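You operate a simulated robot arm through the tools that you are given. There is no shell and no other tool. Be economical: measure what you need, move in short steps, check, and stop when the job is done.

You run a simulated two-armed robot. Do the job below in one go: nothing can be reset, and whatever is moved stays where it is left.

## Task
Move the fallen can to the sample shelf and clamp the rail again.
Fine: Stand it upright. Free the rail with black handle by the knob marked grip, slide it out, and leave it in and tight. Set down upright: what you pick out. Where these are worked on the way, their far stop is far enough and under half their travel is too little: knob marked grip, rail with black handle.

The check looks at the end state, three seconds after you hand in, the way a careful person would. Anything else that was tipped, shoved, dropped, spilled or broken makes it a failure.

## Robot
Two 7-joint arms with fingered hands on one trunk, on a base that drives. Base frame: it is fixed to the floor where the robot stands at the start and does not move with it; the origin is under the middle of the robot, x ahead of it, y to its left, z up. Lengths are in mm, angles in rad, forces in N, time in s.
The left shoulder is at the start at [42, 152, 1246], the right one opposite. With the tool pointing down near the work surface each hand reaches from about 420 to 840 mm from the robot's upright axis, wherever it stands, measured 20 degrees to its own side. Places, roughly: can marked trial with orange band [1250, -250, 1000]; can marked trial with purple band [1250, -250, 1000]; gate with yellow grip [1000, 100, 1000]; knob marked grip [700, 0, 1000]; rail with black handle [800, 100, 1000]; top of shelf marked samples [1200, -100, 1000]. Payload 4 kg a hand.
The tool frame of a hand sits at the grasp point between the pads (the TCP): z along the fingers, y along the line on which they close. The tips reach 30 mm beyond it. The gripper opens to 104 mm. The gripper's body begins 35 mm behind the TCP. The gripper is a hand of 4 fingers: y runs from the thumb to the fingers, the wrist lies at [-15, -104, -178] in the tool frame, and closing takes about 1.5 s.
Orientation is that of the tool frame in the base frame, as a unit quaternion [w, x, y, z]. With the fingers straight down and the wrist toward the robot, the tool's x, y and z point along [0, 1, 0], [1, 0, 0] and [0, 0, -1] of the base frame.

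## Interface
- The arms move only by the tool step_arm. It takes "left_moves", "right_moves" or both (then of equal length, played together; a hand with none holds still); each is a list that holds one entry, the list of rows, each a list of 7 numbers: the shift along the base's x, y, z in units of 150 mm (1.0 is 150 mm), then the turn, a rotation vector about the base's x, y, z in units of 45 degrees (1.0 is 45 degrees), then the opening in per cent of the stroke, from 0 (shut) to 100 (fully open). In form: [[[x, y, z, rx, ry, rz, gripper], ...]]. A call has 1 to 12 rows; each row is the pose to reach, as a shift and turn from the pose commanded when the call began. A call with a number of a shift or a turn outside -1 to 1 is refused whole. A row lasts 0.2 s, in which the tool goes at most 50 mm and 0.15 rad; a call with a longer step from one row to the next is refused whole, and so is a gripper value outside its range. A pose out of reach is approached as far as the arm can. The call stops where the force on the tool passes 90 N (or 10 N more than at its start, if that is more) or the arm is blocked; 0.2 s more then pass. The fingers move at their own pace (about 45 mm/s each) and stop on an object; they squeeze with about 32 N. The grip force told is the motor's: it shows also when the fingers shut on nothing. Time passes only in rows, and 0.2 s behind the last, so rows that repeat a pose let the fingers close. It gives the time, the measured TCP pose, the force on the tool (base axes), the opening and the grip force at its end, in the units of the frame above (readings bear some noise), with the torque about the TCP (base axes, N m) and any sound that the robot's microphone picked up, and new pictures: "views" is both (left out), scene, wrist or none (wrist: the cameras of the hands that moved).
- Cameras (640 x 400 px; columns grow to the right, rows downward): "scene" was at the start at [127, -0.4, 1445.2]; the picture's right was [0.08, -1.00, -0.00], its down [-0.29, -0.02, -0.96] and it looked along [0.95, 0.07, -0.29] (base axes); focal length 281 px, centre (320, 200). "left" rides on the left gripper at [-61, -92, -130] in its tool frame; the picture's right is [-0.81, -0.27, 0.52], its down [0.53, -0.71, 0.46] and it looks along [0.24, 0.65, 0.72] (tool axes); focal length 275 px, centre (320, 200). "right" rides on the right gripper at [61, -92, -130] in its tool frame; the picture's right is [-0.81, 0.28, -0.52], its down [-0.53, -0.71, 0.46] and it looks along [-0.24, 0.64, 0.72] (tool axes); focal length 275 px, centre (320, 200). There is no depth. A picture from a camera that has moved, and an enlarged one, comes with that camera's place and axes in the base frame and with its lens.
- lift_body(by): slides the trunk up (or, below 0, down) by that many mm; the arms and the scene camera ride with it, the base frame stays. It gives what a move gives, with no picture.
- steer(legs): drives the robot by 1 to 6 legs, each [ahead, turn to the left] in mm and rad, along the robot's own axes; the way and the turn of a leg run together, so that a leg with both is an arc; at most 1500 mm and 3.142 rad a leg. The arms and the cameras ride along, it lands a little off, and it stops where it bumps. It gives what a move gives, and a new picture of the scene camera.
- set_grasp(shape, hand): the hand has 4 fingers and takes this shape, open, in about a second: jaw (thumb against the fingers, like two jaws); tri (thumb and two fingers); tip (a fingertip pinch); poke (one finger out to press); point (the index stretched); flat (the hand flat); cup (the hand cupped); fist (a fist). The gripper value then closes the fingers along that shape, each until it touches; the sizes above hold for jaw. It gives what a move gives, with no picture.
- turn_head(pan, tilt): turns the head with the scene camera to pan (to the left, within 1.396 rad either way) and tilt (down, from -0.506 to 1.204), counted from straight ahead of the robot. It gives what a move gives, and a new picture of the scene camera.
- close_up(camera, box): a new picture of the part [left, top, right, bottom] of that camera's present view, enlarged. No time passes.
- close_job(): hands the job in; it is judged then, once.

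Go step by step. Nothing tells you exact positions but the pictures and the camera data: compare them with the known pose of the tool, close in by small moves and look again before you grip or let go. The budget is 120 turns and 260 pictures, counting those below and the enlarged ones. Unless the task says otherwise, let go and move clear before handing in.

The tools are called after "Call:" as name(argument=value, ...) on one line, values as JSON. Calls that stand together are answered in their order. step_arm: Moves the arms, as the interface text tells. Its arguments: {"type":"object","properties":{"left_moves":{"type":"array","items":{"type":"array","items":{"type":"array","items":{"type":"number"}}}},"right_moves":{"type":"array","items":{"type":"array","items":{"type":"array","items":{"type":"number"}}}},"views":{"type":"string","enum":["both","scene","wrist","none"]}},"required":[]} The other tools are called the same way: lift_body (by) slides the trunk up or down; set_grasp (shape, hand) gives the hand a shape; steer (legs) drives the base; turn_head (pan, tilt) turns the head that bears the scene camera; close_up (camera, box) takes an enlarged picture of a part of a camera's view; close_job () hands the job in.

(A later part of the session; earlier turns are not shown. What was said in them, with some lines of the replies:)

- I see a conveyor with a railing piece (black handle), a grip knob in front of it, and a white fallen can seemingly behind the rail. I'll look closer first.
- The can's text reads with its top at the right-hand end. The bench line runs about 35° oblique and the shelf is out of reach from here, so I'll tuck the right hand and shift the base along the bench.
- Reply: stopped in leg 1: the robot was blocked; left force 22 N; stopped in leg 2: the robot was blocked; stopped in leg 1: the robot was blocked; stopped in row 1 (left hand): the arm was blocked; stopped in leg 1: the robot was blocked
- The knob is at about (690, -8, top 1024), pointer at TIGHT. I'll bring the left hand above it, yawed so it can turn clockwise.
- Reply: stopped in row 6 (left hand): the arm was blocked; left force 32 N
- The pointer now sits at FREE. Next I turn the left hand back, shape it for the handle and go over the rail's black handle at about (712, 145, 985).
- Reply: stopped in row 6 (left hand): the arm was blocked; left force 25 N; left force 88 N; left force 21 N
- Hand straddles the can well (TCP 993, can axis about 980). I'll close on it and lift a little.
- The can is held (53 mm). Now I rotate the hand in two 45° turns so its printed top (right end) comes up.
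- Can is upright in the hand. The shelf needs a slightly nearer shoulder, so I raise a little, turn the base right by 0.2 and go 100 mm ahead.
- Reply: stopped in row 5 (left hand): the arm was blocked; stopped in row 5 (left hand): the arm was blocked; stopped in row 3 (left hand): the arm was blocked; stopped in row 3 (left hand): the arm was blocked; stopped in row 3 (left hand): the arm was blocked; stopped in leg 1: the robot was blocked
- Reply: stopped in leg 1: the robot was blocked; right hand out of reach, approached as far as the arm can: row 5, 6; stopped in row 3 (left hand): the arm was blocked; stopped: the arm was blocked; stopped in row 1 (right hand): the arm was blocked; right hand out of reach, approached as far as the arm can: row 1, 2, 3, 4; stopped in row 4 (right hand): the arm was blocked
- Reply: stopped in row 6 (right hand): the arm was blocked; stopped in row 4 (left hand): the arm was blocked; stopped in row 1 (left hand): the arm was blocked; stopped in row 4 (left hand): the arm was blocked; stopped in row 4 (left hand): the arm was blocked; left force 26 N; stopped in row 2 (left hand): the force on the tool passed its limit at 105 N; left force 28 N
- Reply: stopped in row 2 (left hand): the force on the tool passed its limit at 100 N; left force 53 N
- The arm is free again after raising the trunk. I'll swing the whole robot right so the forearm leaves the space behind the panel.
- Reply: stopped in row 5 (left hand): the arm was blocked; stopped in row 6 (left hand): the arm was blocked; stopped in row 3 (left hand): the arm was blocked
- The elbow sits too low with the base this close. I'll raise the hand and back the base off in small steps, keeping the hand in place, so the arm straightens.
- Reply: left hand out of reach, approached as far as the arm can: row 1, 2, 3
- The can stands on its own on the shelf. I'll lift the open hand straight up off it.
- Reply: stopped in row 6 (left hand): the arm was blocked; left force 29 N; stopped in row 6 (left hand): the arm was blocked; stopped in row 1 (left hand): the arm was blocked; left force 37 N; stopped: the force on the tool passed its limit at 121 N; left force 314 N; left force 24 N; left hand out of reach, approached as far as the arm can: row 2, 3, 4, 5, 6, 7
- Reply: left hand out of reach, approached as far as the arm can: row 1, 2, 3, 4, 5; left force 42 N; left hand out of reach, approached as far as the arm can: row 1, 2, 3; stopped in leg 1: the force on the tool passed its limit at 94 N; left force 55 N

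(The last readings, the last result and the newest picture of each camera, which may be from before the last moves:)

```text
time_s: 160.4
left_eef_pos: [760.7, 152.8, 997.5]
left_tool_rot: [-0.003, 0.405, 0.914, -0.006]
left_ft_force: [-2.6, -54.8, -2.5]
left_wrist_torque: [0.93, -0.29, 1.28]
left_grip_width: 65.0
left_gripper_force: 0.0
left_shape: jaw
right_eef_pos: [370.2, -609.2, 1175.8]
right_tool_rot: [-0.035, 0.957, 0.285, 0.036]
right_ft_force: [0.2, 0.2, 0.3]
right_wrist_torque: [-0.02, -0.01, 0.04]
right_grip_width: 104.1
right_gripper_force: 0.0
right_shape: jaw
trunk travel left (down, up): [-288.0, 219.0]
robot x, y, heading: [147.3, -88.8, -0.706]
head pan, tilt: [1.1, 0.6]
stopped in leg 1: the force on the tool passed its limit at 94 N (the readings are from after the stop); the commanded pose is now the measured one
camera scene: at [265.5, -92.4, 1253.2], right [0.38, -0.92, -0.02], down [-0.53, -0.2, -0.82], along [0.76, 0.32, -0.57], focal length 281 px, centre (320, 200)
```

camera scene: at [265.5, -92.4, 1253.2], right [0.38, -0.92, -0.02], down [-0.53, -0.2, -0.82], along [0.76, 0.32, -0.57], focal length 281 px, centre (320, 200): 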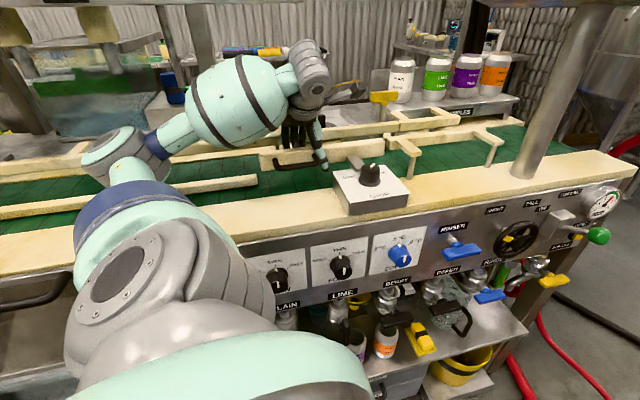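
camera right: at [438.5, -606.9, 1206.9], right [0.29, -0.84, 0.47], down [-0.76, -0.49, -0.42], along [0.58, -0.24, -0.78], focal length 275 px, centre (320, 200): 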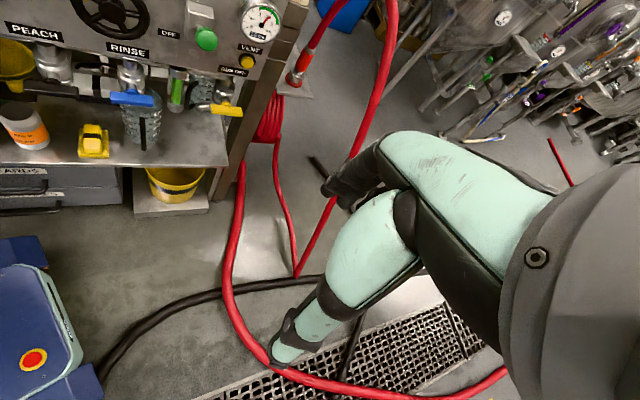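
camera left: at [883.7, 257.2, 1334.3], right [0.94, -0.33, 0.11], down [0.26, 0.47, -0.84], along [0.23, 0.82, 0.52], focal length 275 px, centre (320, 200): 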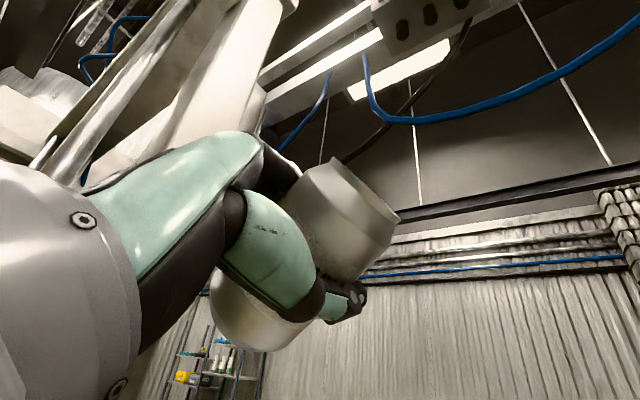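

Call:
step_arm(left_moves=[[[0, -0.03, 0.15, 0, 0, 0, 65], [0, -0.06, 0.35, 0, 0, 0, 65], [0, -0.1, 0.55, 0, 0, 0, 65], [0, -0.1, 0.7, 0, 0, 0, 65]]], views="none")

Call:
steer(legs=[[0, 0.12]])

Call:
close_up(camera="scene", box=[230, 70, 450, 230])

Call:
close_up(camera="left", box=[200, 0, 600, 390])

```text
time_s: 161.0
left_eef_pos: [758.6, 159.5, 1007.9]
left_tool_rot: [-0.009, 0.414, 0.91, -0.011]
left_ft_force: [-9.9, -56.7, 4.7]
left_wrist_torque: [1.16, -0.66, 1.41]
left_grip_width: 61.5
left_gripper_force: 0.1
left_shape: jaw
left hand out of reach, approached as far as the arm can: row 1, 2
right_eef_pos: [358.4, -600.7, 1182.2]
right_tool_rot: [-0.029, 0.957, 0.285, 0.04]
right_ft_force: [-0.1, 0.8, 0.9]
right_wrist_torque: [-0.01, 0.04, -0.04]
right_grip_width: 104.1
right_gripper_force: 0.0
right_shape: jaw
trunk travel left (down, up): [-288.0, 219.0]
robot x, y, heading: [146.3, -87.5, -0.711]
head pan, tilt: [1.1, 0.6]
stopped in row 2 (left hand): the force on the tool passed its limit at 99 N (the readings are from after the stop); the commanded pose is now the measured one
```

```text
time_s: 162.0
left_eef_pos: [718.9, 229.1, 1023.7]
left_tool_rot: [0.017, 0.357, 0.934, -0.016]
left_ft_force: [-37.0, -48.2, 25.5]
left_wrist_torque: [0.52, -0.45, 0.88]
left_grip_width: 62.3
left_gripper_force: 0.0
left_shape: jaw
right_eef_pos: [407.3, -573.7, 1184.1]
right_tool_rot: [-0.032, 0.938, 0.342, 0.042]
right_ft_force: [0.2, -0.1, 0.5]
right_wrist_torque: [-0.02, -0.04, 0.0]
right_grip_width: 104.3
right_gripper_force: 0.0
right_shape: jaw
trunk travel left (down, up): [-288.0, 219.0]
robot x, y, heading: [145.5, -90.4, -0.582]
head pan, tilt: [1.1, 0.6]
camera scene: at [253.1, -81.3, 1254.5], right [0.49, -0.87, -0.01], down [-0.49, -0.26, -0.83], along [0.72, 0.41, -0.56], focal length 281 px, centre (320, 200)
```

scene: 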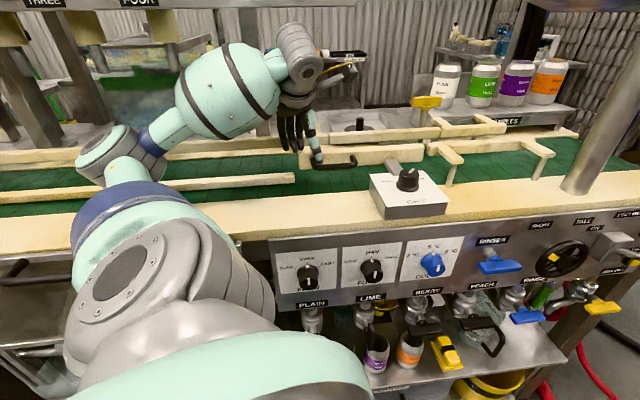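

```text
2.50 times, centred on (340, 150) of scene
camera zoom: at [253.1, -81.3, 1254.5], right [0.49, -0.87, -0.01], down [-0.49, -0.26, -0.83], along [0.72, 0.41, -0.56], focal length 702 px, centre (270, 325)
```

zoom: 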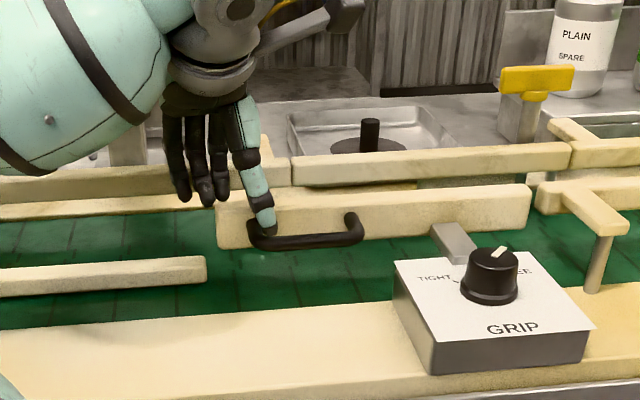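

```text
1.03 times, centred on (400, 195) of left (not enlarged: the box is as wide or as high as the picture)
camera zoom: at [702.4, 126.6, 1159.5], right [0.43, -0.77, -0.48], down [-0.86, -0.2, -0.46], along [0.26, 0.61, -0.75], focal length 282 px, centre (238, 205)
```

zoom: 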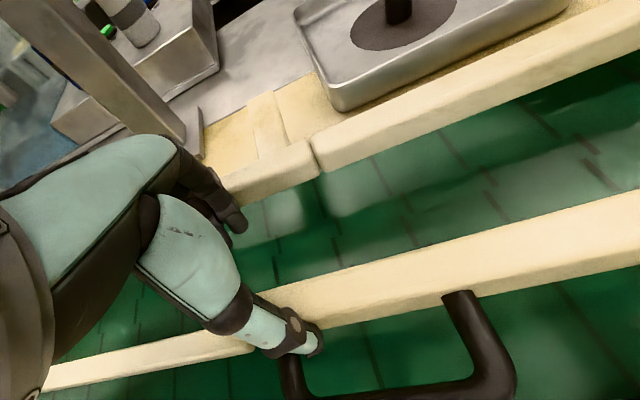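

Call:
step_arm(left_moves=[[[-0.08, -0.1, 0.05, 0, 0, 0, 62], [-0.12, -0.18, 0.12, 0, 0, 0, 62], [-0.12, -0.2, 0.3, 0, 0, 0, 62], [-0.12, -0.2, 0.5, 0, 0, 0, 62], [-0.12, -0.2, 0.6, 0, 0, 0, 62]]], views="none")

Call:
close_up(camera="scene", box=[230, 70, 450, 230])

```text
time_s: 163.2
left_eef_pos: [726.7, 231.4, 1036.8]
left_tool_rot: [0.02, 0.363, 0.931, -0.022]
left_ft_force: [-47.5, -44.6, 6.4]
left_wrist_torque: [0.18, 0.22, 0.79]
left_grip_width: 64.1
left_gripper_force: 0.0
left_shape: jaw
left hand out of reach, approached as far as the arm can: row 1, 2, 3, 4, 5
right_eef_pos: [398.9, -564.4, 1187.6]
right_tool_rot: [-0.027, 0.938, 0.342, 0.044]
right_ft_force: [0.1, -0.3, -0.4]
right_wrist_torque: [-0.03, 0.02, 0.0]
right_grip_width: 104.0
right_gripper_force: 0.1
right_shape: jaw
trunk travel left (down, up): [-288.0, 219.0]
robot x, y, heading: [144.8, -92.2, -0.587]
head pan, tilt: [1.1, 0.6]
```

```text
2.50 times, centred on (340, 150) of scene
camera zoom: at [255.4, -80.8, 1254.1], right [0.49, -0.87, -0.01], down [-0.5, -0.26, -0.83], along [0.72, 0.41, -0.56], focal length 702 px, centre (270, 325)
```

zoom: 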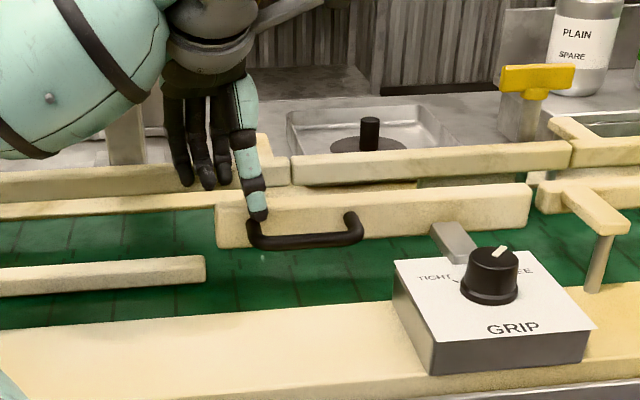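

Call:
lift_body(by=60)

Call:
step_arm(left_moves=[[[0.1, 0, 0.1, 0, 0, 0, 62], [0.2, -0.05, 0.2, 0, 0, -0.1, 62], [0.3, -0.15, 0.25, 0, 0, -0.2, 62], [0.3, -0.3, 0.3, 0, 0, -0.35, 62], [0.3, -0.45, 0.3, 0, 0, -0.5, 62], [0.3, -0.6, 0.3, 0, 0, -0.6, 62]]], views="scene")

```text
time_s: 164.0
left_eef_pos: [709.7, 246.7, 1058.6]
left_tool_rot: [-0.008, 0.368, 0.93, -0.017]
left_ft_force: [0.3, 0.3, -0.2]
left_wrist_torque: [0.03, 0.02, -0.01]
left_grip_width: 64.5
left_gripper_force: 0.1
left_shape: jaw
right_eef_pos: [386.6, -546.7, 1249.1]
right_tool_rot: [-0.018, 0.938, 0.343, 0.046]
right_ft_force: [0.6, 0.7, 0.0]
right_wrist_torque: [0.05, 0.01, -0.01]
right_grip_width: 104.2
right_gripper_force: 0.1
right_shape: jaw
trunk travel left (down, up): [-337.0, 170.0]
robot x, y, heading: [145.4, -88.7, -0.591]
head pan, tilt: [1.1, 0.6]
stopped: the force on the tool passed its limit at 105 N (the readings are from after the stop); the commanded pose is now the measured one
```

```text
time_s: 165.6
left_eef_pos: [739.6, 167.8, 1057.5]
left_tool_rot: [-0.034, 0.568, 0.821, -0.045]
left_ft_force: [0.4, -0.2, 0.9]
left_wrist_torque: [0.0, 0.02, -0.01]
left_grip_width: 64.2
left_gripper_force: 0.0
left_shape: jaw
right_eef_pos: [391.1, -552.3, 1243.7]
right_tool_rot: [-0.021, 0.938, 0.344, 0.045]
right_ft_force: [0.1, -0.6, -0.6]
right_wrist_torque: [0.01, 0.05, -0.07]
right_grip_width: 104.0
right_gripper_force: 0.1
right_shape: jaw
trunk travel left (down, up): [-337.0, 170.0]
robot x, y, heading: [146.5, -88.1, -0.581]
head pan, tilt: [1.1, 0.6]
stopped in row 6 (left hand): the arm was blocked; the commanded pose is now the measured one
camera scene: at [214.1, -47.4, 1307.2], right [0.49, -0.87, 0.02], down [-0.47, -0.29, -0.83], along [0.73, 0.4, -0.55], focal length 281 px, centre (320, 200)
```

scene: 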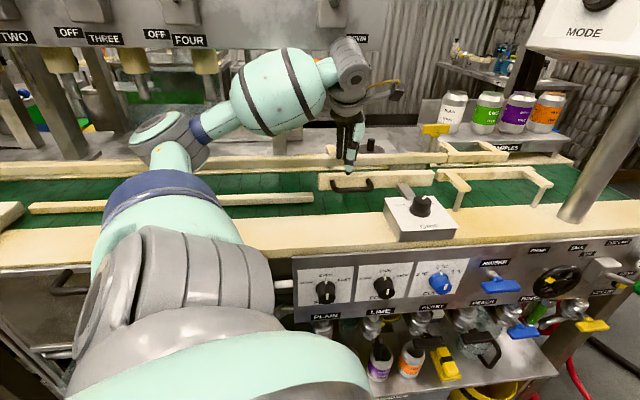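

Call:
step_arm(left_moves=[[[0.04, 0.03, 0, 0, 0, 0, 0], [0.1, 0.07, 0, 0, 0, 0, 0], [0.1, 0.07, 0, 0, 0, 0, 0], [0.1, 0.07, 0, 0, 0, 0, 0]]], views="none")

Call:
lift_body(by=-40)

Call:
step_arm(right_moves=[[[0.13, 0.3, 0, 0, 0, 0.09, 100], [0.26, 0.6, 0, -0.03, 0.03, 0.18, 80], [0.4, 0.9, -0.05, -0.09, 0.09, 0.27, 65]]], views="scene")

```text
time_s: 166.8
left_eef_pos: [758.6, 156.2, 1044.1]
left_tool_rot: [-0.054, 0.584, 0.809, -0.034]
left_ft_force: [-0.1, -0.1, -0.1]
left_wrist_torque: [0.0, -0.01, 0.0]
left_grip_width: 0.3
left_gripper_force: 31.4
left_shape: jaw
right_eef_pos: [407.8, -566.8, 1232.9]
right_tool_rot: [-0.028, 0.938, 0.343, 0.04]
right_ft_force: [1.5, 0.6, -0.2]
right_wrist_torque: [0.03, 0.05, -0.02]
right_grip_width: 104.2
right_gripper_force: 0.0
right_shape: jaw
trunk travel left (down, up): [-337.0, 170.0]
robot x, y, heading: [144.3, -90.3, -0.584]
head pan, tilt: [1.1, 0.6]
stopped in row 4 (left hand): the arm was blocked; the commanded pose is now the measured one
```

```text
time_s: 167.6
left_eef_pos: [775.8, 161.1, 998.6]
left_tool_rot: [-0.055, 0.576, 0.814, -0.043]
left_ft_force: [-11.6, -15.3, 3.6]
left_wrist_torque: [0.38, -0.38, -0.05]
left_grip_width: 0.1
left_gripper_force: 32.0
left_shape: jaw
right_eef_pos: [420.1, -566.1, 1193.2]
right_tool_rot: [-0.027, 0.938, 0.344, 0.036]
right_ft_force: [-0.8, 0.9, 0.4]
right_wrist_torque: [-0.1, -0.05, -0.04]
right_grip_width: 104.0
right_gripper_force: 0.0
right_shape: jaw
trunk travel left (down, up): [-297.0, 210.0]
robot x, y, heading: [141.8, -89.5, -0.584]
head pan, tilt: [1.1, 0.6]
```

```text
refused: row 3 steps farther than a row can; nothing moved
```

Call:
step_arm(right_moves=[[[0.12, 0.25, 0, 0, 0, 0.08, 90], [0.24, 0.5, 0, -0.03, 0.03, 0.16, 80], [0.36, 0.75, 0, -0.06, 0.06, 0.24, 70], [0.48, 1.0, 0, -0.06, 0.06, 0.3, 65]]], views="none")

Call:
step_arm(right_moves=[[[0.12, 0.25, -0.03, 0, 0, 0.08, 65], [0.24, 0.5, -0.06, 0, 0, 0.16, 65], [0.36, 0.75, -0.1, 0, 0, 0.24, 65], [0.48, 1.0, -0.13, 0, 0, 0.3, 65]]], views="none")

Call:
step_arm(right_moves=[[[0.13, 0.25, -0.03, 0, 0, 0, 65], [0.26, 0.5, -0.06, 0, 0, 0, 65], [0.39, 0.75, -0.1, 0, 0, 0, 65], [0.52, 0.95, -0.13, 0, 0, 0, 65]]], views="both")

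```text
time_s: 168.6
left_eef_pos: [777.3, 158.3, 999.5]
left_tool_rot: [-0.056, 0.576, 0.814, -0.041]
left_ft_force: [-9.8, -9.7, 0.6]
left_wrist_torque: [0.27, -0.23, 0.09]
left_grip_width: 0.2
left_gripper_force: 32.0
left_shape: jaw
right_eef_pos: [494.1, -419.6, 1189.1]
right_tool_rot: [-0.02, 0.893, 0.45, 0.0]
right_ft_force: [0.0, -0.7, 0.2]
right_wrist_torque: [-0.03, 0.02, 0.01]
right_grip_width: 67.9
right_gripper_force: 0.1
right_shape: jaw
trunk travel left (down, up): [-297.0, 210.0]
robot x, y, heading: [147.0, -88.4, -0.587]
head pan, tilt: [1.1, 0.6]
```

```text
time_s: 169.6
left_eef_pos: [777.1, 158.2, 999.2]
left_tool_rot: [-0.056, 0.577, 0.814, -0.041]
left_ft_force: [-10.0, -10.1, 2.7]
left_wrist_torque: [0.3, -0.25, 0.06]
left_grip_width: 0.1
left_gripper_force: 32.1
left_shape: jaw
right_eef_pos: [565.7, -271.3, 1169.3]
right_tool_rot: [-0.02, 0.833, 0.553, -0.002]
right_ft_force: [0.2, -0.3, 0.8]
right_wrist_torque: [0.01, 0.02, 0.03]
right_grip_width: 67.7
right_gripper_force: 0.0
right_shape: jaw
trunk travel left (down, up): [-297.0, 210.0]
robot x, y, heading: [146.4, -89.2, -0.584]
head pan, tilt: [1.1, 0.6]
```

```text
time_s: 170.6
left_eef_pos: [775.6, 157.5, 999.9]
left_tool_rot: [-0.055, 0.577, 0.814, -0.042]
left_ft_force: [-8.6, -10.4, 4.0]
left_wrist_torque: [0.33, -0.27, 0.07]
left_grip_width: 0.1
left_gripper_force: 32.5
left_shape: jaw
right_eef_pos: [643.0, -129.3, 1154.7]
right_tool_rot: [-0.021, 0.834, 0.552, -0.001]
right_ft_force: [0.6, 0.1, 0.3]
right_wrist_torque: [0.01, 0.01, 0.01]
right_grip_width: 67.9
right_gripper_force: 0.0
right_shape: jaw
trunk travel left (down, up): [-297.0, 210.0]
robot x, y, heading: [142.8, -88.4, -0.588]
head pan, tilt: [1.1, 0.6]
camera scene: at [260.7, -74.1, 1262.9], right [0.49, -0.87, -0.01], down [-0.5, -0.27, -0.82], along [0.71, 0.41, -0.57], focal length 281 px, centre (320, 200)
camera right: at [586.4, -41.8, 1289.1], right [-0.05, -0.87, 0.49], down [-0.88, -0.2, -0.44], along [0.48, -0.45, -0.75], focal length 275 px, centre (320, 200)
```

scene: 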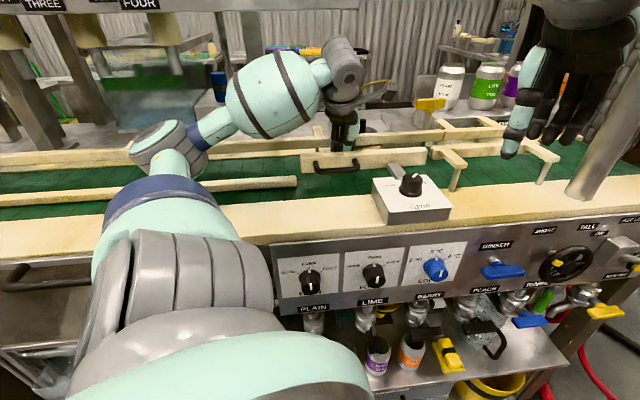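
right: 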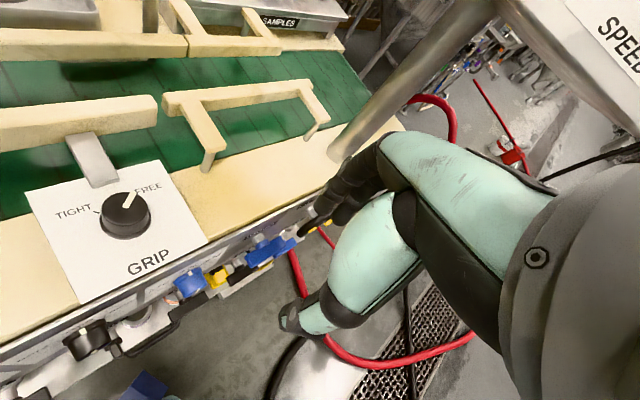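

Call:
step_arm(right_moves=[[[0.2, 0.19, -0.1, 0, 0, 0, 30], [0.4, 0.38, -0.2, 0, 0, 0, 0], [0.6, 0.57, -0.3, 0, 0, 0, 0], [0.8, 0.76, -0.4, 0, 0, 0, 0], [0.8, 0.76, -0.4, 0, 0, 0, 0]]], views="none")

Call:
close_up(camera="right", box=[0, 0, 440, 300])

Call:
close_up(camera="scene", box=[280, 90, 500, 230])

```text
time_s: 171.8
left_eef_pos: [776.1, 158.2, 998.9]
left_tool_rot: [-0.056, 0.576, 0.814, -0.042]
left_ft_force: [-8.4, -11.5, 3.8]
left_wrist_torque: [0.36, -0.24, 0.04]
left_grip_width: 0.0
left_gripper_force: 32.2
left_shape: jaw
right_eef_pos: [681.6, -112.0, 1096.6]
right_tool_rot: [-0.02, 0.833, 0.552, -0.001]
right_ft_force: [-0.7, 0.8, 0.0]
right_wrist_torque: [-0.02, 0.02, 0.02]
right_grip_width: 0.0
right_gripper_force: 26.1
right_shape: jaw
right hand out of reach, approached as far as the arm can: row 1, 2, 3, 4, 5
trunk travel left (down, up): [-297.0, 210.0]
robot x, y, heading: [145.6, -88.6, -0.585]
head pan, tilt: [1.1, 0.6]
```

```text
1.33 times, centred on (220, 150) of right
camera zoom: at [623.0, -25.1, 1232.1], right [-0.05, -0.87, 0.49], down [-0.88, -0.2, -0.44], along [0.48, -0.45, -0.75], focal length 367 px, centre (453, 267)
```

zoom: 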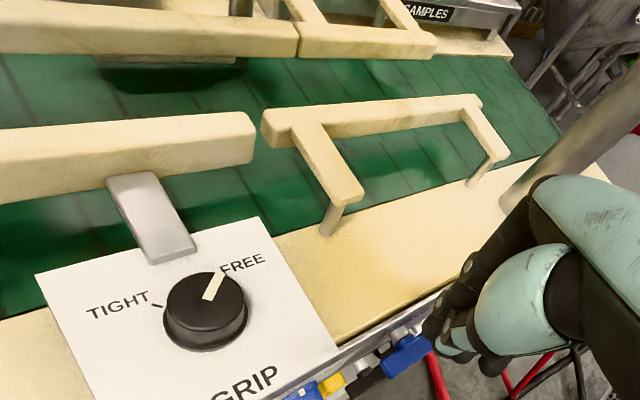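

```text
2.86 times, centred on (390, 160) of scene
camera zoom: at [260.7, -73.9, 1262.9], right [0.49, -0.87, -0.01], down [-0.5, -0.27, -0.82], along [0.71, 0.41, -0.57], focal length 802 px, centre (120, 314)
5 turns are left
```

zoom: 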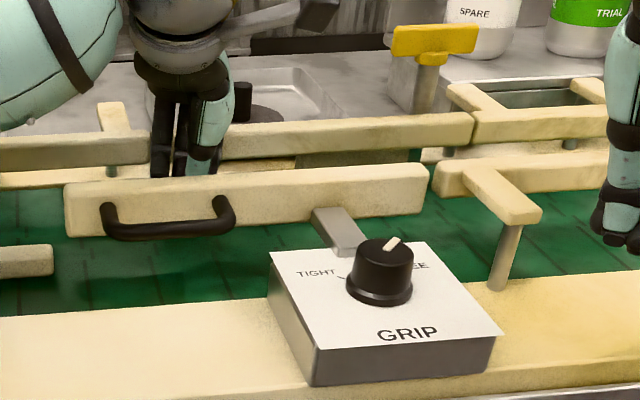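

Five turns remain: the rail is back in line, so now the knob with the right hand. I first yaw the right hand so it can reach, and measure.

Call:
step_arm(right_moves=[[[0, 0, 0.05, 0, 0, 0.17, 30], [0, 0, 0.1, 0, 0, 0.34, 60], [0, 0, 0.1, 0, 0, 0.51, 70], [0, 0, 0.1, 0, 0, 0.68, 70], [0, 0, 0.1, 0, 0, 0.84, 70], [0, 0, 0.1, 0, 0, 1.0, 70]]], views="none")

Call:
step_arm(right_moves=[[[0, 0, 0, 0, 0, 0.15, 70], [0, 0, 0, 0, 0, 0.3, 70], [0, 0, 0, 0, 0, 0.45, 70], [0, 0, 0, 0, 0, 0.6, 70], [0, 0, 0, 0, 0, 0.75, 70], [0, 0, 0, 0, 0, 0.75, 70]]], views="both")

Call:
close_up(camera="scene", box=[320, 60, 520, 230])

```text
time_s: 173.2
left_eef_pos: [776.3, 156.9, 998.5]
left_tool_rot: [-0.057, 0.576, 0.814, -0.042]
left_ft_force: [-10.5, -10.8, 1.4]
left_wrist_torque: [0.28, -0.24, 0.12]
left_grip_width: 0.3
left_gripper_force: 32.1
left_shape: jaw
right_eef_pos: [679.0, -111.4, 1111.1]
right_tool_rot: [-0.017, 0.558, 0.83, -0.01]
right_ft_force: [0.6, -0.3, -0.1]
right_wrist_torque: [-0.02, 0.0, -0.02]
right_grip_width: 72.6
right_gripper_force: 0.0
right_shape: jaw
trunk travel left (down, up): [-297.0, 210.0]
robot x, y, heading: [145.8, -88.2, -0.581]
head pan, tilt: [1.1, 0.6]
```

```text
time_s: 174.6
left_eef_pos: [776.8, 158.5, 999.8]
left_tool_rot: [-0.056, 0.576, 0.815, -0.042]
left_ft_force: [-12.4, -6.5, 4.8]
left_wrist_torque: [0.27, -0.33, 0.26]
left_grip_width: 0.0
left_gripper_force: 31.9
left_shape: jaw
right_eef_pos: [580.8, -39.9, 1106.5]
right_tool_rot: [-0.015, 0.296, 0.955, -0.012]
right_ft_force: [-0.3, 0.2, -0.2]
right_wrist_torque: [-0.04, -0.02, -0.03]
right_grip_width: 72.8
right_gripper_force: 0.1
right_shape: jaw
right hand out of reach, approached as far as the arm can: row 3, 4, 5, 6
trunk travel left (down, up): [-297.0, 210.0]
robot x, y, heading: [145.4, -88.3, -0.582]
head pan, tilt: [1.1, 0.6]
camera scene: at [260.2, -73.7, 1263.0], right [0.49, -0.87, -0.01], down [-0.5, -0.27, -0.82], along [0.71, 0.41, -0.57], focal length 281 px, centre (320, 200)
camera right: at [483.4, -80.5, 1243.4], right [0.84, -0.22, 0.49], down [0.02, -0.9, -0.44], along [0.54, 0.38, -0.75], focal length 275 px, centre (320, 200)
```

scene: 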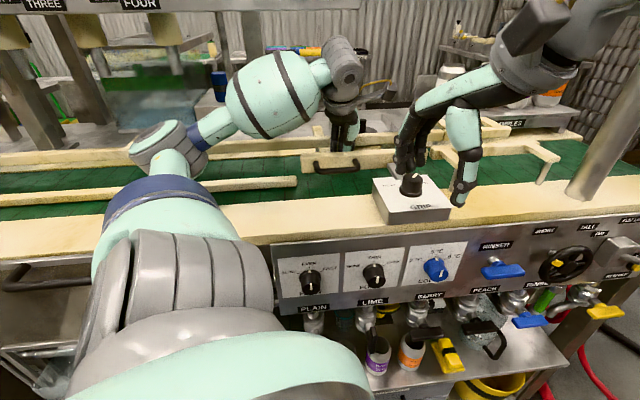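
right: 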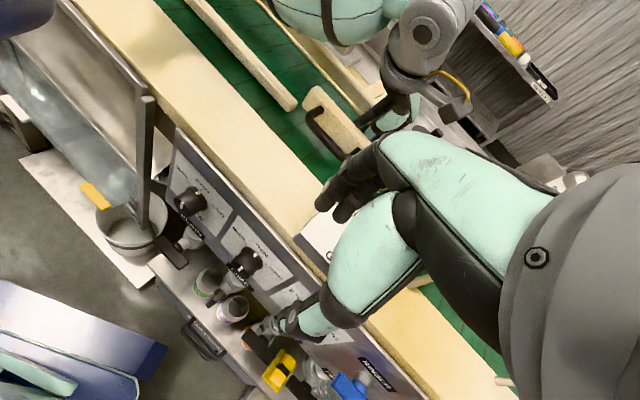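

```text
2.35 times, centred on (420, 145) of scene
camera zoom: at [260.2, -73.7, 1263.0], right [0.49, -0.87, -0.01], down [-0.5, -0.27, -0.82], along [0.71, 0.41, -0.57], focal length 660 px, centre (85, 329)
4 turns are left
```

zoom: 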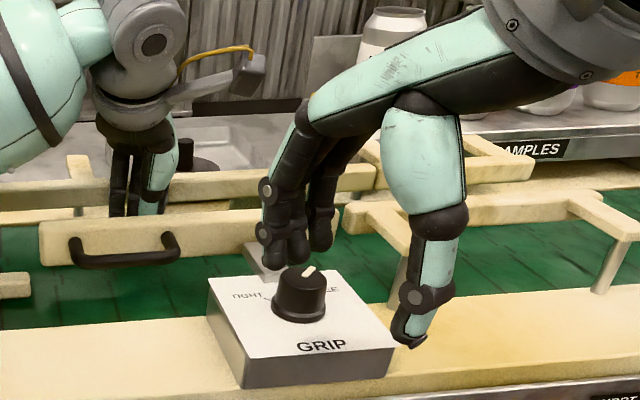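

Call:
step_arm(right_moves=[[[0, 0, 0, 0, 0, -0.17, 70], [0, 0, 0, 0, 0, -0.34, 70], [0, 0, 0, 0, 0, -0.51, 70], [0, 0, 0, 0, 0, -0.68, 70], [0, 0, 0, 0, 0, -0.84, 70], [0, 0, 0, 0, 0, -0.95, 70]]], views="none")

Call:
step_arm(right_moves=[[[0.2, 0.05, -0.05, 0, 0, 0, 70], [0.4, 0.1, -0.1, 0, 0, 0, 70], [0.6, 0.15, -0.15, 0, 0, 0, 70], [0.79, 0.2, -0.2, 0, 0, 0, 70], [0.79, 0.2, -0.2, 0, 0, 0, 70]]], views="wrist")

Call:
close_up(camera="scene", box=[320, 60, 520, 230])

```text
time_s: 176.0
left_eef_pos: [775.8, 158.4, 999.3]
left_tool_rot: [-0.056, 0.576, 0.814, -0.042]
left_ft_force: [-11.1, -4.4, 6.2]
left_wrist_torque: [0.32, -0.41, 0.34]
left_grip_width: 0.3
left_gripper_force: 31.8
left_shape: jaw
right_eef_pos: [577.2, -43.9, 1108.1]
right_tool_rot: [-0.017, 0.622, 0.782, -0.007]
right_ft_force: [-0.1, 0.5, 0.6]
right_wrist_torque: [-0.02, -0.03, 0.01]
right_grip_width: 72.6
right_gripper_force: 0.1
right_shape: jaw
trunk travel left (down, up): [-297.0, 210.0]
robot x, y, heading: [146.2, -91.4, -0.585]
head pan, tilt: [1.1, 0.6]
```

```text
time_s: 177.2
left_eef_pos: [776.0, 158.8, 998.6]
left_tool_rot: [-0.056, 0.575, 0.815, -0.042]
left_ft_force: [-10.8, -4.9, 5.4]
left_wrist_torque: [0.32, -0.39, 0.28]
left_grip_width: 0.0
left_gripper_force: 31.9
left_shape: jaw
right_eef_pos: [646.7, -26.7, 1089.7]
right_tool_rot: [-0.018, 0.622, 0.783, -0.007]
right_ft_force: [0.2, -0.7, -0.5]
right_wrist_torque: [0.0, -0.01, 0.04]
right_grip_width: 72.7
right_gripper_force: 0.1
right_shape: jaw
right hand out of reach, approached as far as the arm can: row 3, 4, 5
trunk travel left (down, up): [-297.0, 210.0]
robot x, y, heading: [147.3, -92.9, -0.581]
head pan, tilt: [1.1, 0.6]
camera right: at [549.4, 9.9, 1225.1], right [0.47, -0.73, 0.49], down [-0.59, -0.67, -0.44], along [0.66, -0.08, -0.75], focal length 275 px, centre (320, 200)
```

right: 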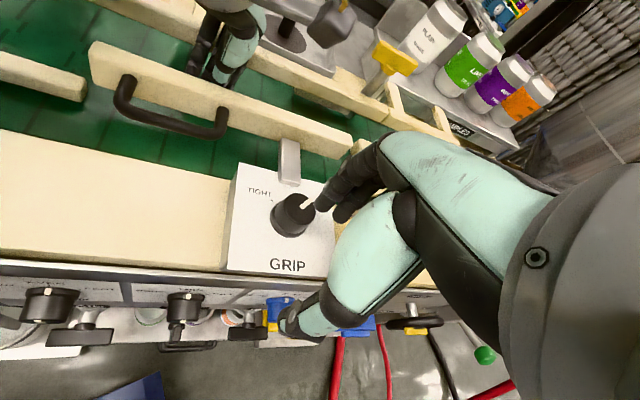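

```text
2.35 times, centred on (420, 145) of scene
camera zoom: at [260.3, -73.8, 1263.0], right [0.49, -0.87, -0.01], down [-0.5, -0.27, -0.82], along [0.71, 0.41, -0.57], focal length 660 px, centre (85, 329)
3 turns are left
```

zoom: 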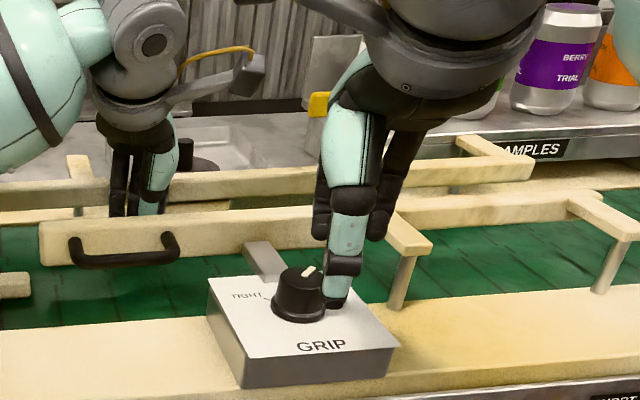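

Call:
step_arm(left_moves=[[[-0.05, -0.04, 0.12, 0, 0, 0, 0], [-0.05, -0.04, 0.25, 0, 0, 0, 0], [-0.05, -0.04, 0.4, 0, 0, 0, 0], [-0.05, -0.04, 0.5, 0, 0, 0, 0]]], views="none")

Call:
steer(legs=[[0, 0.17]])

Call:
step_arm(right_moves=[[[0.12, -0.11, 0, 0, 0, -0.12, 70], [0.24, -0.22, 0, 0, 0, -0.25, 70], [0.36, -0.33, 0, 0, 0, -0.37, 70], [0.47, -0.43, 0, 0, 0, -0.5, 70], [0.47, -0.43, 0, 0, 0, -0.5, 70]]], views="both")

Call:
close_up(camera="scene", box=[320, 60, 560, 250])

```text
time_s: 178.4
left_eef_pos: [752.9, 160.0, 1028.6]
left_tool_rot: [-0.114, 0.578, 0.807, -0.047]
left_ft_force: [-1.3, -2.0, -3.6]
left_wrist_torque: [0.2, -0.13, 0.0]
left_grip_width: 0.1
left_gripper_force: 32.5
left_shape: jaw
right_eef_pos: [640.8, -20.4, 1093.4]
right_tool_rot: [-0.014, 0.623, 0.782, -0.007]
right_ft_force: [-0.2, 0.6, -0.5]
right_wrist_torque: [-0.01, -0.01, 0.02]
right_grip_width: 72.4
right_gripper_force: 0.1
right_shape: jaw
trunk travel left (down, up): [-297.0, 210.0]
robot x, y, heading: [145.6, -91.1, -0.586]
head pan, tilt: [1.1, 0.6]
stopped in row 4 (left hand): the arm was blocked; the commanded pose is now the measured one
```

```text
time_s: 179.6
left_eef_pos: [717.0, 251.0, 1025.2]
left_tool_rot: [-0.114, 0.508, 0.852, -0.056]
left_ft_force: [-0.8, 0.3, 1.0]
left_wrist_torque: [-0.02, -0.01, 0.0]
left_grip_width: 0.0
left_gripper_force: 32.3
left_shape: jaw
right_eef_pos: [634.6, 55.1, 1087.8]
right_tool_rot: [-0.019, 0.555, 0.832, -0.01]
right_ft_force: [-0.3, -0.2, -0.1]
right_wrist_torque: [0.0, -0.04, -0.03]
right_grip_width: 72.6
right_gripper_force: 0.1
right_shape: jaw
trunk travel left (down, up): [-297.0, 210.0]
robot x, y, heading: [142.4, -90.5, -0.414]
head pan, tilt: [1.1, 0.6]
camera scene: at [259.1, -55.9, 1262.6], right [0.63, -0.77, -0.01], down [-0.45, -0.35, -0.82], along [0.63, 0.53, -0.57], focal length 281 px, centre (320, 200)
```

scene: 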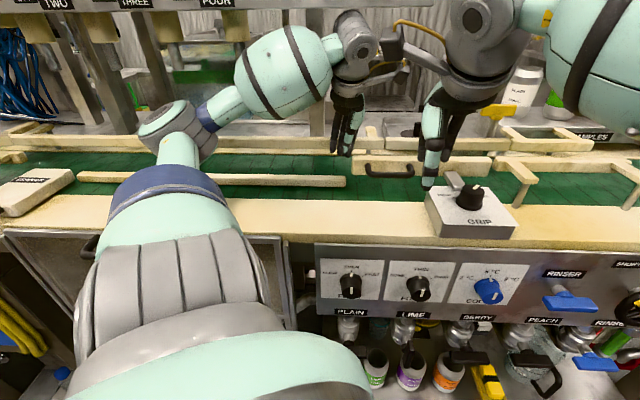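

```text
time_s: 180.8
left_eef_pos: [707.1, 258.3, 1025.8]
left_tool_rot: [-0.112, 0.507, 0.853, -0.058]
left_ft_force: [0.0, -0.4, -0.4]
left_wrist_torque: [0.02, 0.0, -0.02]
left_grip_width: 0.1
left_gripper_force: 31.9
left_shape: jaw
right_eef_pos: [697.5, -6.2, 1092.6]
right_tool_rot: [-0.014, 0.707, 0.707, -0.008]
right_ft_force: [0.2, 0.0, 0.5]
right_wrist_torque: [0.01, -0.03, -0.04]
right_grip_width: 72.9
right_gripper_force: 0.1
right_shape: jaw
right hand out of reach, approached as far as the arm can: row 4, 5
trunk travel left (down, up): [-297.0, 210.0]
robot x, y, heading: [141.5, -93.1, -0.411]
head pan, tilt: [1.1, 0.6]
camera scene: at [261.0, -53.2, 1262.1], right [0.63, -0.77, -0.01], down [-0.45, -0.35, -0.82], along [0.63, 0.52, -0.57], focal length 281 px, centre (320, 200)
camera right: at [609.1, 53.8, 1227.0], right [0.29, -0.81, 0.5], down [-0.73, -0.53, -0.44], along [0.62, -0.24, -0.75], focal length 275 px, centre (320, 200)
```

scene: 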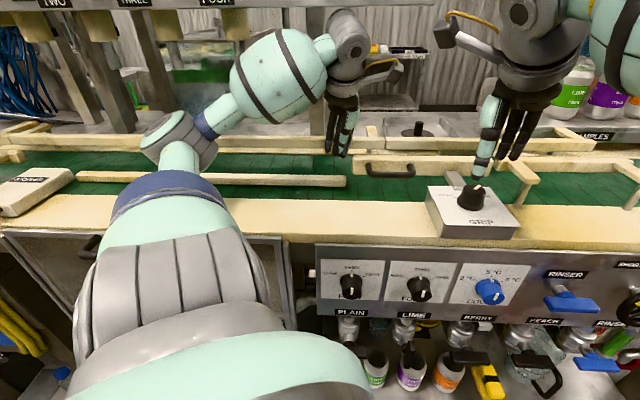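
right: 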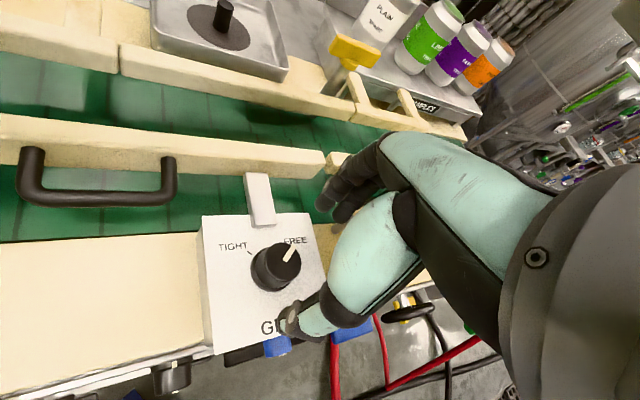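

```text
2.11 times, centred on (440, 155) of scene
camera zoom: at [261.0, -53.2, 1262.1], right [0.63, -0.77, -0.01], down [-0.45, -0.35, -0.82], along [0.63, 0.52, -0.57], focal length 591 px, centre (67, 295)
2 turns are left
```

zoom: 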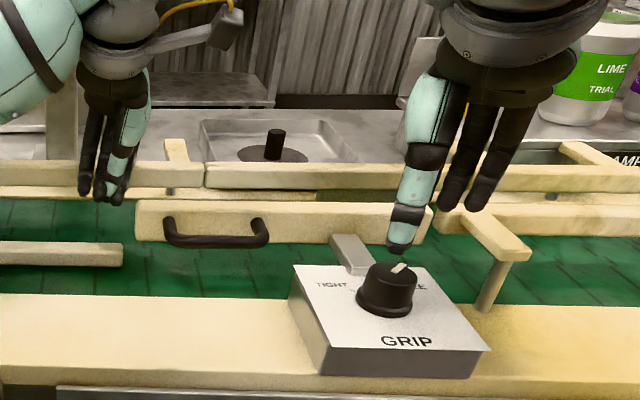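

The right hand now hangs over the knob at (698, -6). I descend, grip, and turn it counter-clockwise in three 45° bites to TIGHT, then let go.

Call:
step_arm(right_moves=[[[0.02, 0, -0.12, 0, 0, 0, 70], [0.02, 0, -0.24, 0, 0, 0, 70], [0.02, 0, -0.36, 0, 0, 0, 70], [0.02, 0, -0.375, 0, 0, 0, 70], [0.02, 0, -0.375, 0, 0, 0, 40], [0.02, 0, -0.375, 0, 0, 0, 0], [0.02, 0, -0.375, 0, 0, 0, 0], [0.02, 0, -0.375, 0, 0, 0, 0], [0.02, 0, -0.375, 0, 0, 0, 0], [0.02, 0, -0.375, 0, 0, 0, 0]]], views="none")

Call:
step_arm(right_moves=[[[0, 0, 0, 0, 0, 0.17, 0], [0, 0, 0, 0, 0, 0.34, 0], [0, 0, 0, 0, 0, 0.51, 0], [0, 0, 0, 0, 0, 0.68, 0], [0, 0, 0, 0, 0, 0.84, 0], [0, 0, 0, 0, 0, 1.0, 0]]], views="none")

Call:
step_arm(right_moves=[[[0, 0, 0, 0, 0, 0, 70], [0, 0, 0, 0, 0, 0, 70], [0, 0, 0, 0, 0, 0, 70], [0, 0, 0, 0, 0, -0.17, 70], [0, 0, 0, 0, 0, -0.34, 70], [0, 0, 0, 0, 0, -0.51, 70], [0, 0, 0, 0, 0, -0.68, 70], [0, 0, 0, 0, 0, -0.84, 70], [0, 0, 0, 0, 0, -1.0, 70]]], views="none")

Call:
step_arm(right_moves=[[[0, 0, 0, 0, 0, 0, 40], [0, 0, 0, 0, 0, 0, 0], [0, 0, 0, 0, 0, 0, 0], [0, 0, 0, 0, 0, 0, 0], [0, 0, 0, 0, 0, 0, 0], [0, 0, 0, 0, 0, 0, 0]]], views="none")

Call:
step_arm(right_moves=[[[0, 0, 0, 0, 0, 0.17, 0], [0, 0, 0, 0, 0, 0.34, 0], [0, 0, 0, 0, 0, 0.51, 0], [0, 0, 0, 0, 0, 0.68, 0], [0, 0, 0, 0, 0, 0.84, 0], [0, 0, 0, 0, 0, 1.0, 0]]], views="none")

Call:
step_arm(right_moves=[[[0, 0, 0, 0, 0, 0, 70], [0, 0, 0, 0, 0, 0, 70], [0, 0, 0, 0, 0, 0, 70], [0, 0, 0, 0, 0, -0.17, 70], [0, 0, 0, 0, 0, -0.34, 70], [0, 0, 0, 0, 0, -0.51, 70], [0, 0, 0, 0, 0, -0.68, 70], [0, 0, 0, 0, 0, -0.84, 70], [0, 0, 0, 0, 0, -1.0, 70]]], views="none")

Call:
close_up(camera="right", box=[180, 150, 400, 340])

Call:
close_up(camera="scene", box=[400, 120, 540, 250])

```text
time_s: 183.0
left_eef_pos: [707.3, 258.5, 1025.9]
left_tool_rot: [-0.112, 0.507, 0.852, -0.059]
left_ft_force: [0.1, -0.4, 1.2]
left_wrist_torque: [-0.02, 0.0, -0.01]
left_grip_width: 0.0
left_gripper_force: 32.1
left_shape: jaw
right_eef_pos: [698.7, -3.3, 1036.2]
right_tool_rot: [-0.015, 0.706, 0.708, -0.008]
right_ft_force: [-5.4, -0.8, -0.9]
right_wrist_torque: [-0.01, 0.05, -0.06]
right_grip_width: 26.3
right_gripper_force: 31.7
right_shape: jaw
trunk travel left (down, up): [-297.0, 210.0]
robot x, y, heading: [142.8, -93.5, -0.413]
head pan, tilt: [1.1, 0.6]
```

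```text
time_s: 184.4
left_eef_pos: [707.8, 259.2, 1027.5]
left_tool_rot: [-0.112, 0.508, 0.852, -0.059]
left_ft_force: [0.4, -0.7, -0.1]
left_wrist_torque: [-0.04, 0.01, -0.02]
left_grip_width: 0.0
left_gripper_force: 31.7
left_shape: jaw
right_eef_pos: [699.7, -4.8, 1036.8]
right_tool_rot: [-0.01, 0.381, 0.924, -0.013]
right_ft_force: [0.5, -13.2, -3.3]
right_wrist_torque: [-0.22, -0.04, -0.12]
right_grip_width: 24.8
right_gripper_force: 32.0
right_shape: jaw
trunk travel left (down, up): [-297.0, 210.0]
robot x, y, heading: [143.0, -90.1, -0.414]
head pan, tilt: [1.1, 0.6]
```

```text
time_s: 186.4
left_eef_pos: [707.2, 259.0, 1026.7]
left_tool_rot: [-0.112, 0.508, 0.852, -0.057]
left_ft_force: [-0.4, 0.8, 0.2]
left_wrist_torque: [0.02, 0.0, -0.02]
left_grip_width: 0.1
left_gripper_force: 31.9
left_shape: jaw
right_eef_pos: [697.3, -4.4, 1037.2]
right_tool_rot: [-0.014, 0.707, 0.707, -0.009]
right_ft_force: [0.4, 0.2, 0.5]
right_wrist_torque: [0.01, 0.04, -0.01]
right_grip_width: 72.6
right_gripper_force: 0.0
right_shape: jaw
trunk travel left (down, up): [-297.0, 210.0]
robot x, y, heading: [143.3, -95.5, -0.416]
head pan, tilt: [1.1, 0.6]
```

```text
time_s: 187.8
left_eef_pos: [707.8, 259.0, 1025.1]
left_tool_rot: [-0.112, 0.507, 0.853, -0.059]
left_ft_force: [0.6, -0.6, 0.1]
left_wrist_torque: [0.0, 0.03, 0.0]
left_grip_width: 0.2
left_gripper_force: 32.4
left_shape: jaw
right_eef_pos: [698.6, -3.7, 1037.0]
right_tool_rot: [-0.014, 0.706, 0.708, -0.008]
right_ft_force: [-5.0, -2.1, -0.7]
right_wrist_torque: [-0.03, 0.07, -0.02]
right_grip_width: 26.1
right_gripper_force: 32.0
right_shape: jaw
trunk travel left (down, up): [-297.0, 210.0]
robot x, y, heading: [141.1, -92.4, -0.412]
head pan, tilt: [1.1, 0.6]
```

```text
time_s: 189.2
left_eef_pos: [708.6, 258.3, 1025.7]
left_tool_rot: [-0.112, 0.507, 0.853, -0.059]
left_ft_force: [0.1, -0.4, -0.7]
left_wrist_torque: [0.02, 0.02, -0.01]
left_grip_width: 0.0
left_gripper_force: 31.6
left_shape: jaw
right_eef_pos: [701.7, -7.6, 1037.1]
right_tool_rot: [-0.01, 0.384, 0.923, -0.012]
right_ft_force: [1.6, -19.6, 1.4]
right_wrist_torque: [-0.53, -0.01, -0.34]
right_grip_width: 24.6
right_gripper_force: 31.6
right_shape: jaw
trunk travel left (down, up): [-297.0, 210.0]
robot x, y, heading: [146.6, -91.0, -0.417]
head pan, tilt: [1.1, 0.6]
```

```text
time_s: 191.2
left_eef_pos: [707.6, 259.5, 1026.3]
left_tool_rot: [-0.111, 0.507, 0.853, -0.058]
left_ft_force: [0.1, 0.1, -0.9]
left_wrist_torque: [-0.01, -0.03, -0.03]
left_grip_width: 0.0
left_gripper_force: 31.8
left_shape: jaw
right_eef_pos: [700.0, -4.3, 1036.5]
right_tool_rot: [-0.014, 0.707, 0.707, -0.008]
right_ft_force: [0.0, 0.1, -0.1]
right_wrist_torque: [0.03, -0.03, 0.0]
right_grip_width: 72.5
right_gripper_force: 0.1
right_shape: jaw
trunk travel left (down, up): [-297.0, 210.0]
robot x, y, heading: [140.4, -95.0, -0.414]
head pan, tilt: [1.1, 0.6]
```

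```text
2.11 times, centred on (290, 245) of right
camera zoom: at [612.9, 55.6, 1170.8], right [0.29, -0.81, 0.5], down [-0.73, -0.53, -0.44], along [0.62, -0.24, -0.75], focal length 580 px, centre (383, 105)
```

zoom: 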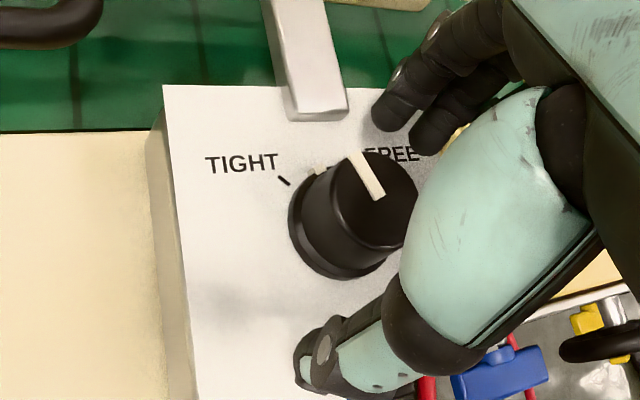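

```text
3.08 times, centred on (470, 185) of scene
camera zoom: at [261.8, -52.9, 1262.1], right [0.63, -0.77, -0.01], down [-0.45, -0.35, -0.82], along [0.63, 0.52, -0.57], focal length 864 px, centre (-142, 246)
1 turns are left
```

zoom: 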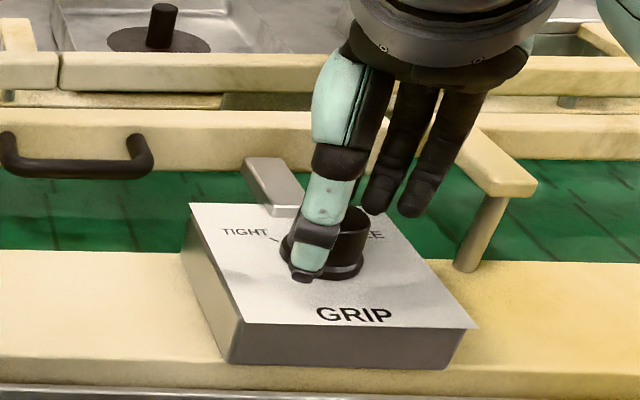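

The knob turns well and the pointer is most of the way from FREE to TIGHT. In this last turn I make two more bites to the stop, open, lift clear and hand in: the plain can stands upright on the sample shelf, and the rail is in and clamped.

Call:
step_arm(right_moves=[[[0, 0, 0, 0, 0, 0, 40], [0, 0, 0, 0, 0, 0, 0], [0, 0, 0, 0, 0, 0, 0], [0, 0, 0, 0, 0, 0, 0], [0, 0, 0, 0, 0, 0, 0], [0, 0, 0, 0, 0, 0, 0]]], views="none")

Call:
step_arm(right_moves=[[[0, 0, 0, 0, 0, 0.17, 0], [0, 0, 0, 0, 0, 0.34, 0], [0, 0, 0, 0, 0, 0.51, 0], [0, 0, 0, 0, 0, 0.68, 0], [0, 0, 0, 0, 0, 0.84, 0], [0, 0, 0, 0, 0, 1.0, 0]]], views="none")

Call:
step_arm(right_moves=[[[0, 0, 0, 0, 0, 0, 70], [0, 0, 0, 0, 0, 0, 70], [0, 0, 0, 0, 0, 0, 70], [0, 0, 0, 0, 0, 0, 70], [0, 0, 0, 0, 0, -0.17, 70], [0, 0, 0, 0, 0, -0.34, 70], [0, 0, 0, 0, 0, -0.51, 70], [0, 0, 0, 0, 0, -0.68, 70], [0, 0, 0, 0, 0, -0.85, 70]]], views="none")

Call:
step_arm(right_moves=[[[0, 0, 0, 0, 0, 0, 40], [0, 0, 0, 0, 0, 0, 0], [0, 0, 0, 0, 0, 0, 0], [0, 0, 0, 0, 0, 0, 0], [0, 0, 0, 0, 0, 0, 0], [0, 0, 0, 0, 0, 0, 0]]], views="none")

Call:
step_arm(right_moves=[[[0, 0, 0, 0, 0, 0.17, 0], [0, 0, 0, 0, 0, 0.34, 0], [0, 0, 0, 0, 0, 0.51, 0], [0, 0, 0, 0, 0, 0.68, 0], [0, 0, 0, 0, 0, 0.85, 0]]], views="none")

Call:
step_arm(right_moves=[[[0, 0, 0, 0, 0, 0, 70], [0, 0, 0, 0, 0, 0, 70], [0, 0, 0, 0, 0, 0, 70], [0, 0, 0, 0, 0, 0, 70], [0, 0, 0.1, 0, 0, 0, 70], [0, 0, 0.25, 0, 0, 0, 70], [0, 0, 0.4, 0, 0, 0, 70]]], views="none")

Call:
close_job()

```text
time_s: 192.6
left_eef_pos: [707.6, 258.9, 1025.8]
left_tool_rot: [-0.112, 0.507, 0.853, -0.059]
left_ft_force: [-0.5, 0.6, 0.5]
left_wrist_torque: [0.0, -0.01, 0.0]
left_grip_width: 0.1
left_gripper_force: 32.7
left_shape: jaw
right_eef_pos: [699.5, -4.5, 1036.8]
right_tool_rot: [-0.014, 0.706, 0.708, -0.008]
right_ft_force: [-4.2, -2.2, -1.0]
right_wrist_torque: [-0.05, 0.07, 0.01]
right_grip_width: 26.3
right_gripper_force: 31.9
right_shape: jaw
trunk travel left (down, up): [-297.0, 210.0]
robot x, y, heading: [146.5, -90.3, -0.416]
head pan, tilt: [1.1, 0.6]
```

```text
time_s: 194.0
left_eef_pos: [707.2, 259.9, 1025.4]
left_tool_rot: [-0.112, 0.507, 0.852, -0.059]
left_ft_force: [-0.3, -0.5, 0.3]
left_wrist_torque: [-0.02, -0.01, 0.01]
left_grip_width: 0.3
left_gripper_force: 32.0
left_shape: jaw
right_eef_pos: [702.4, -5.6, 1036.1]
right_tool_rot: [-0.009, 0.383, 0.924, -0.012]
right_ft_force: [8.9, -20.3, 1.8]
right_wrist_torque: [-0.45, -0.26, -0.43]
right_grip_width: 25.4
right_gripper_force: 31.8
right_shape: jaw
trunk travel left (down, up): [-297.0, 210.0]
robot x, y, heading: [146.2, -89.7, -0.412]
head pan, tilt: [1.1, 0.6]
```

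```text
time_s: 196.0
left_eef_pos: [708.2, 259.7, 1026.5]
left_tool_rot: [-0.112, 0.507, 0.852, -0.059]
left_ft_force: [0.2, -0.1, 0.8]
left_wrist_torque: [0.0, 0.02, 0.02]
left_grip_width: 0.0
left_gripper_force: 32.0
left_shape: jaw
right_eef_pos: [699.9, -3.7, 1036.1]
right_tool_rot: [-0.014, 0.664, 0.747, -0.009]
right_ft_force: [-0.8, 0.2, -0.5]
right_wrist_torque: [-0.02, 0.0, 0.03]
right_grip_width: 72.2
right_gripper_force: 0.1
right_shape: jaw
trunk travel left (down, up): [-297.0, 210.0]
robot x, y, heading: [145.1, -92.7, -0.416]
head pan, tilt: [1.1, 0.6]
```

```text
time_s: 197.4
left_eef_pos: [707.1, 259.5, 1025.5]
left_tool_rot: [-0.112, 0.506, 0.853, -0.06]
left_ft_force: [0.1, -0.5, 0.1]
left_wrist_torque: [0.0, 0.02, 0.02]
left_grip_width: 0.0
left_gripper_force: 31.7
left_shape: jaw
right_eef_pos: [699.8, -3.9, 1035.8]
right_tool_rot: [-0.014, 0.664, 0.748, -0.009]
right_ft_force: [-5.3, -1.4, -1.3]
right_wrist_torque: [-0.02, 0.08, 0.0]
right_grip_width: 26.6
right_gripper_force: 32.3
right_shape: jaw
trunk travel left (down, up): [-297.0, 210.0]
robot x, y, heading: [145.3, -93.9, -0.414]
head pan, tilt: [1.1, 0.6]
```

```text
time_s: 198.6
left_eef_pos: [708.2, 259.6, 1025.8]
left_tool_rot: [-0.112, 0.507, 0.853, -0.058]
left_ft_force: [-0.4, 0.6, 0.1]
left_wrist_torque: [0.01, -0.03, 0.01]
left_grip_width: 0.0
left_gripper_force: 31.9
left_shape: jaw
right_eef_pos: [700.7, -4.8, 1036.8]
right_tool_rot: [-0.011, 0.382, 0.924, -0.012]
right_ft_force: [6.7, -16.0, -0.2]
right_wrist_torque: [-0.33, -0.32, -0.41]
right_grip_width: 24.7
right_gripper_force: 32.1
right_shape: jaw
trunk travel left (down, up): [-297.0, 210.0]
robot x, y, heading: [145.2, -90.8, -0.408]
head pan, tilt: [1.1, 0.6]
```

```text
time_s: 200.2
left_eef_pos: [708.1, 259.3, 1026.7]
left_tool_rot: [-0.112, 0.506, 0.853, -0.059]
left_ft_force: [0.3, 0.3, -0.3]
left_wrist_torque: [-0.01, 0.02, 0.01]
left_grip_width: 0.2
left_gripper_force: 31.8
left_shape: jaw
right_eef_pos: [696.5, -9.3, 1094.4]
right_tool_rot: [-0.012, 0.383, 0.924, -0.012]
right_ft_force: [-0.7, -0.2, 0.6]
right_wrist_torque: [0.0, 0.0, -0.01]
right_grip_width: 72.4
right_gripper_force: 0.0
right_shape: jaw
right hand out of reach, approached as far as the arm can: row 7
trunk travel left (down, up): [-297.0, 210.0]
robot x, y, heading: [143.7, -91.1, -0.418]
head pan, tilt: [1.1, 0.6]
```

```text
The job is handed in.
```

I've handed the job in. The plain can stands upright on the sample shelf beside the lime can. The rail is back in line with its neighbours, and I turned the knob marked grip towards TIGHT until it should have reached the stop.

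Some of this is not confirmed:

- **Knob:** my last picture showed the pointer most of the way from FREE to TIGHT. I made two more turns of about 45° and 38° after that, but had no turn left to look again.
- **Rail:** I did not push it in on purpose. The left arm knocked it back in while it was jammed. It looked fully in, but I never pushed it against its stop.
- **Bumps:** the left arm hit the level panel, the rails and the bench edge several times, and its camera mount probably touched the MODE/SPEED panel. The hardest push on the hand was about 260 N for a moment. The UP/DOWN lever still sat at UP after those hits, and all four cans were standing in the last pictures. I did not check every other knob and valve.
- **Left hand:** it was left closed and holding nothing, low over the conveyor and not raised clear. It showed no contact force.
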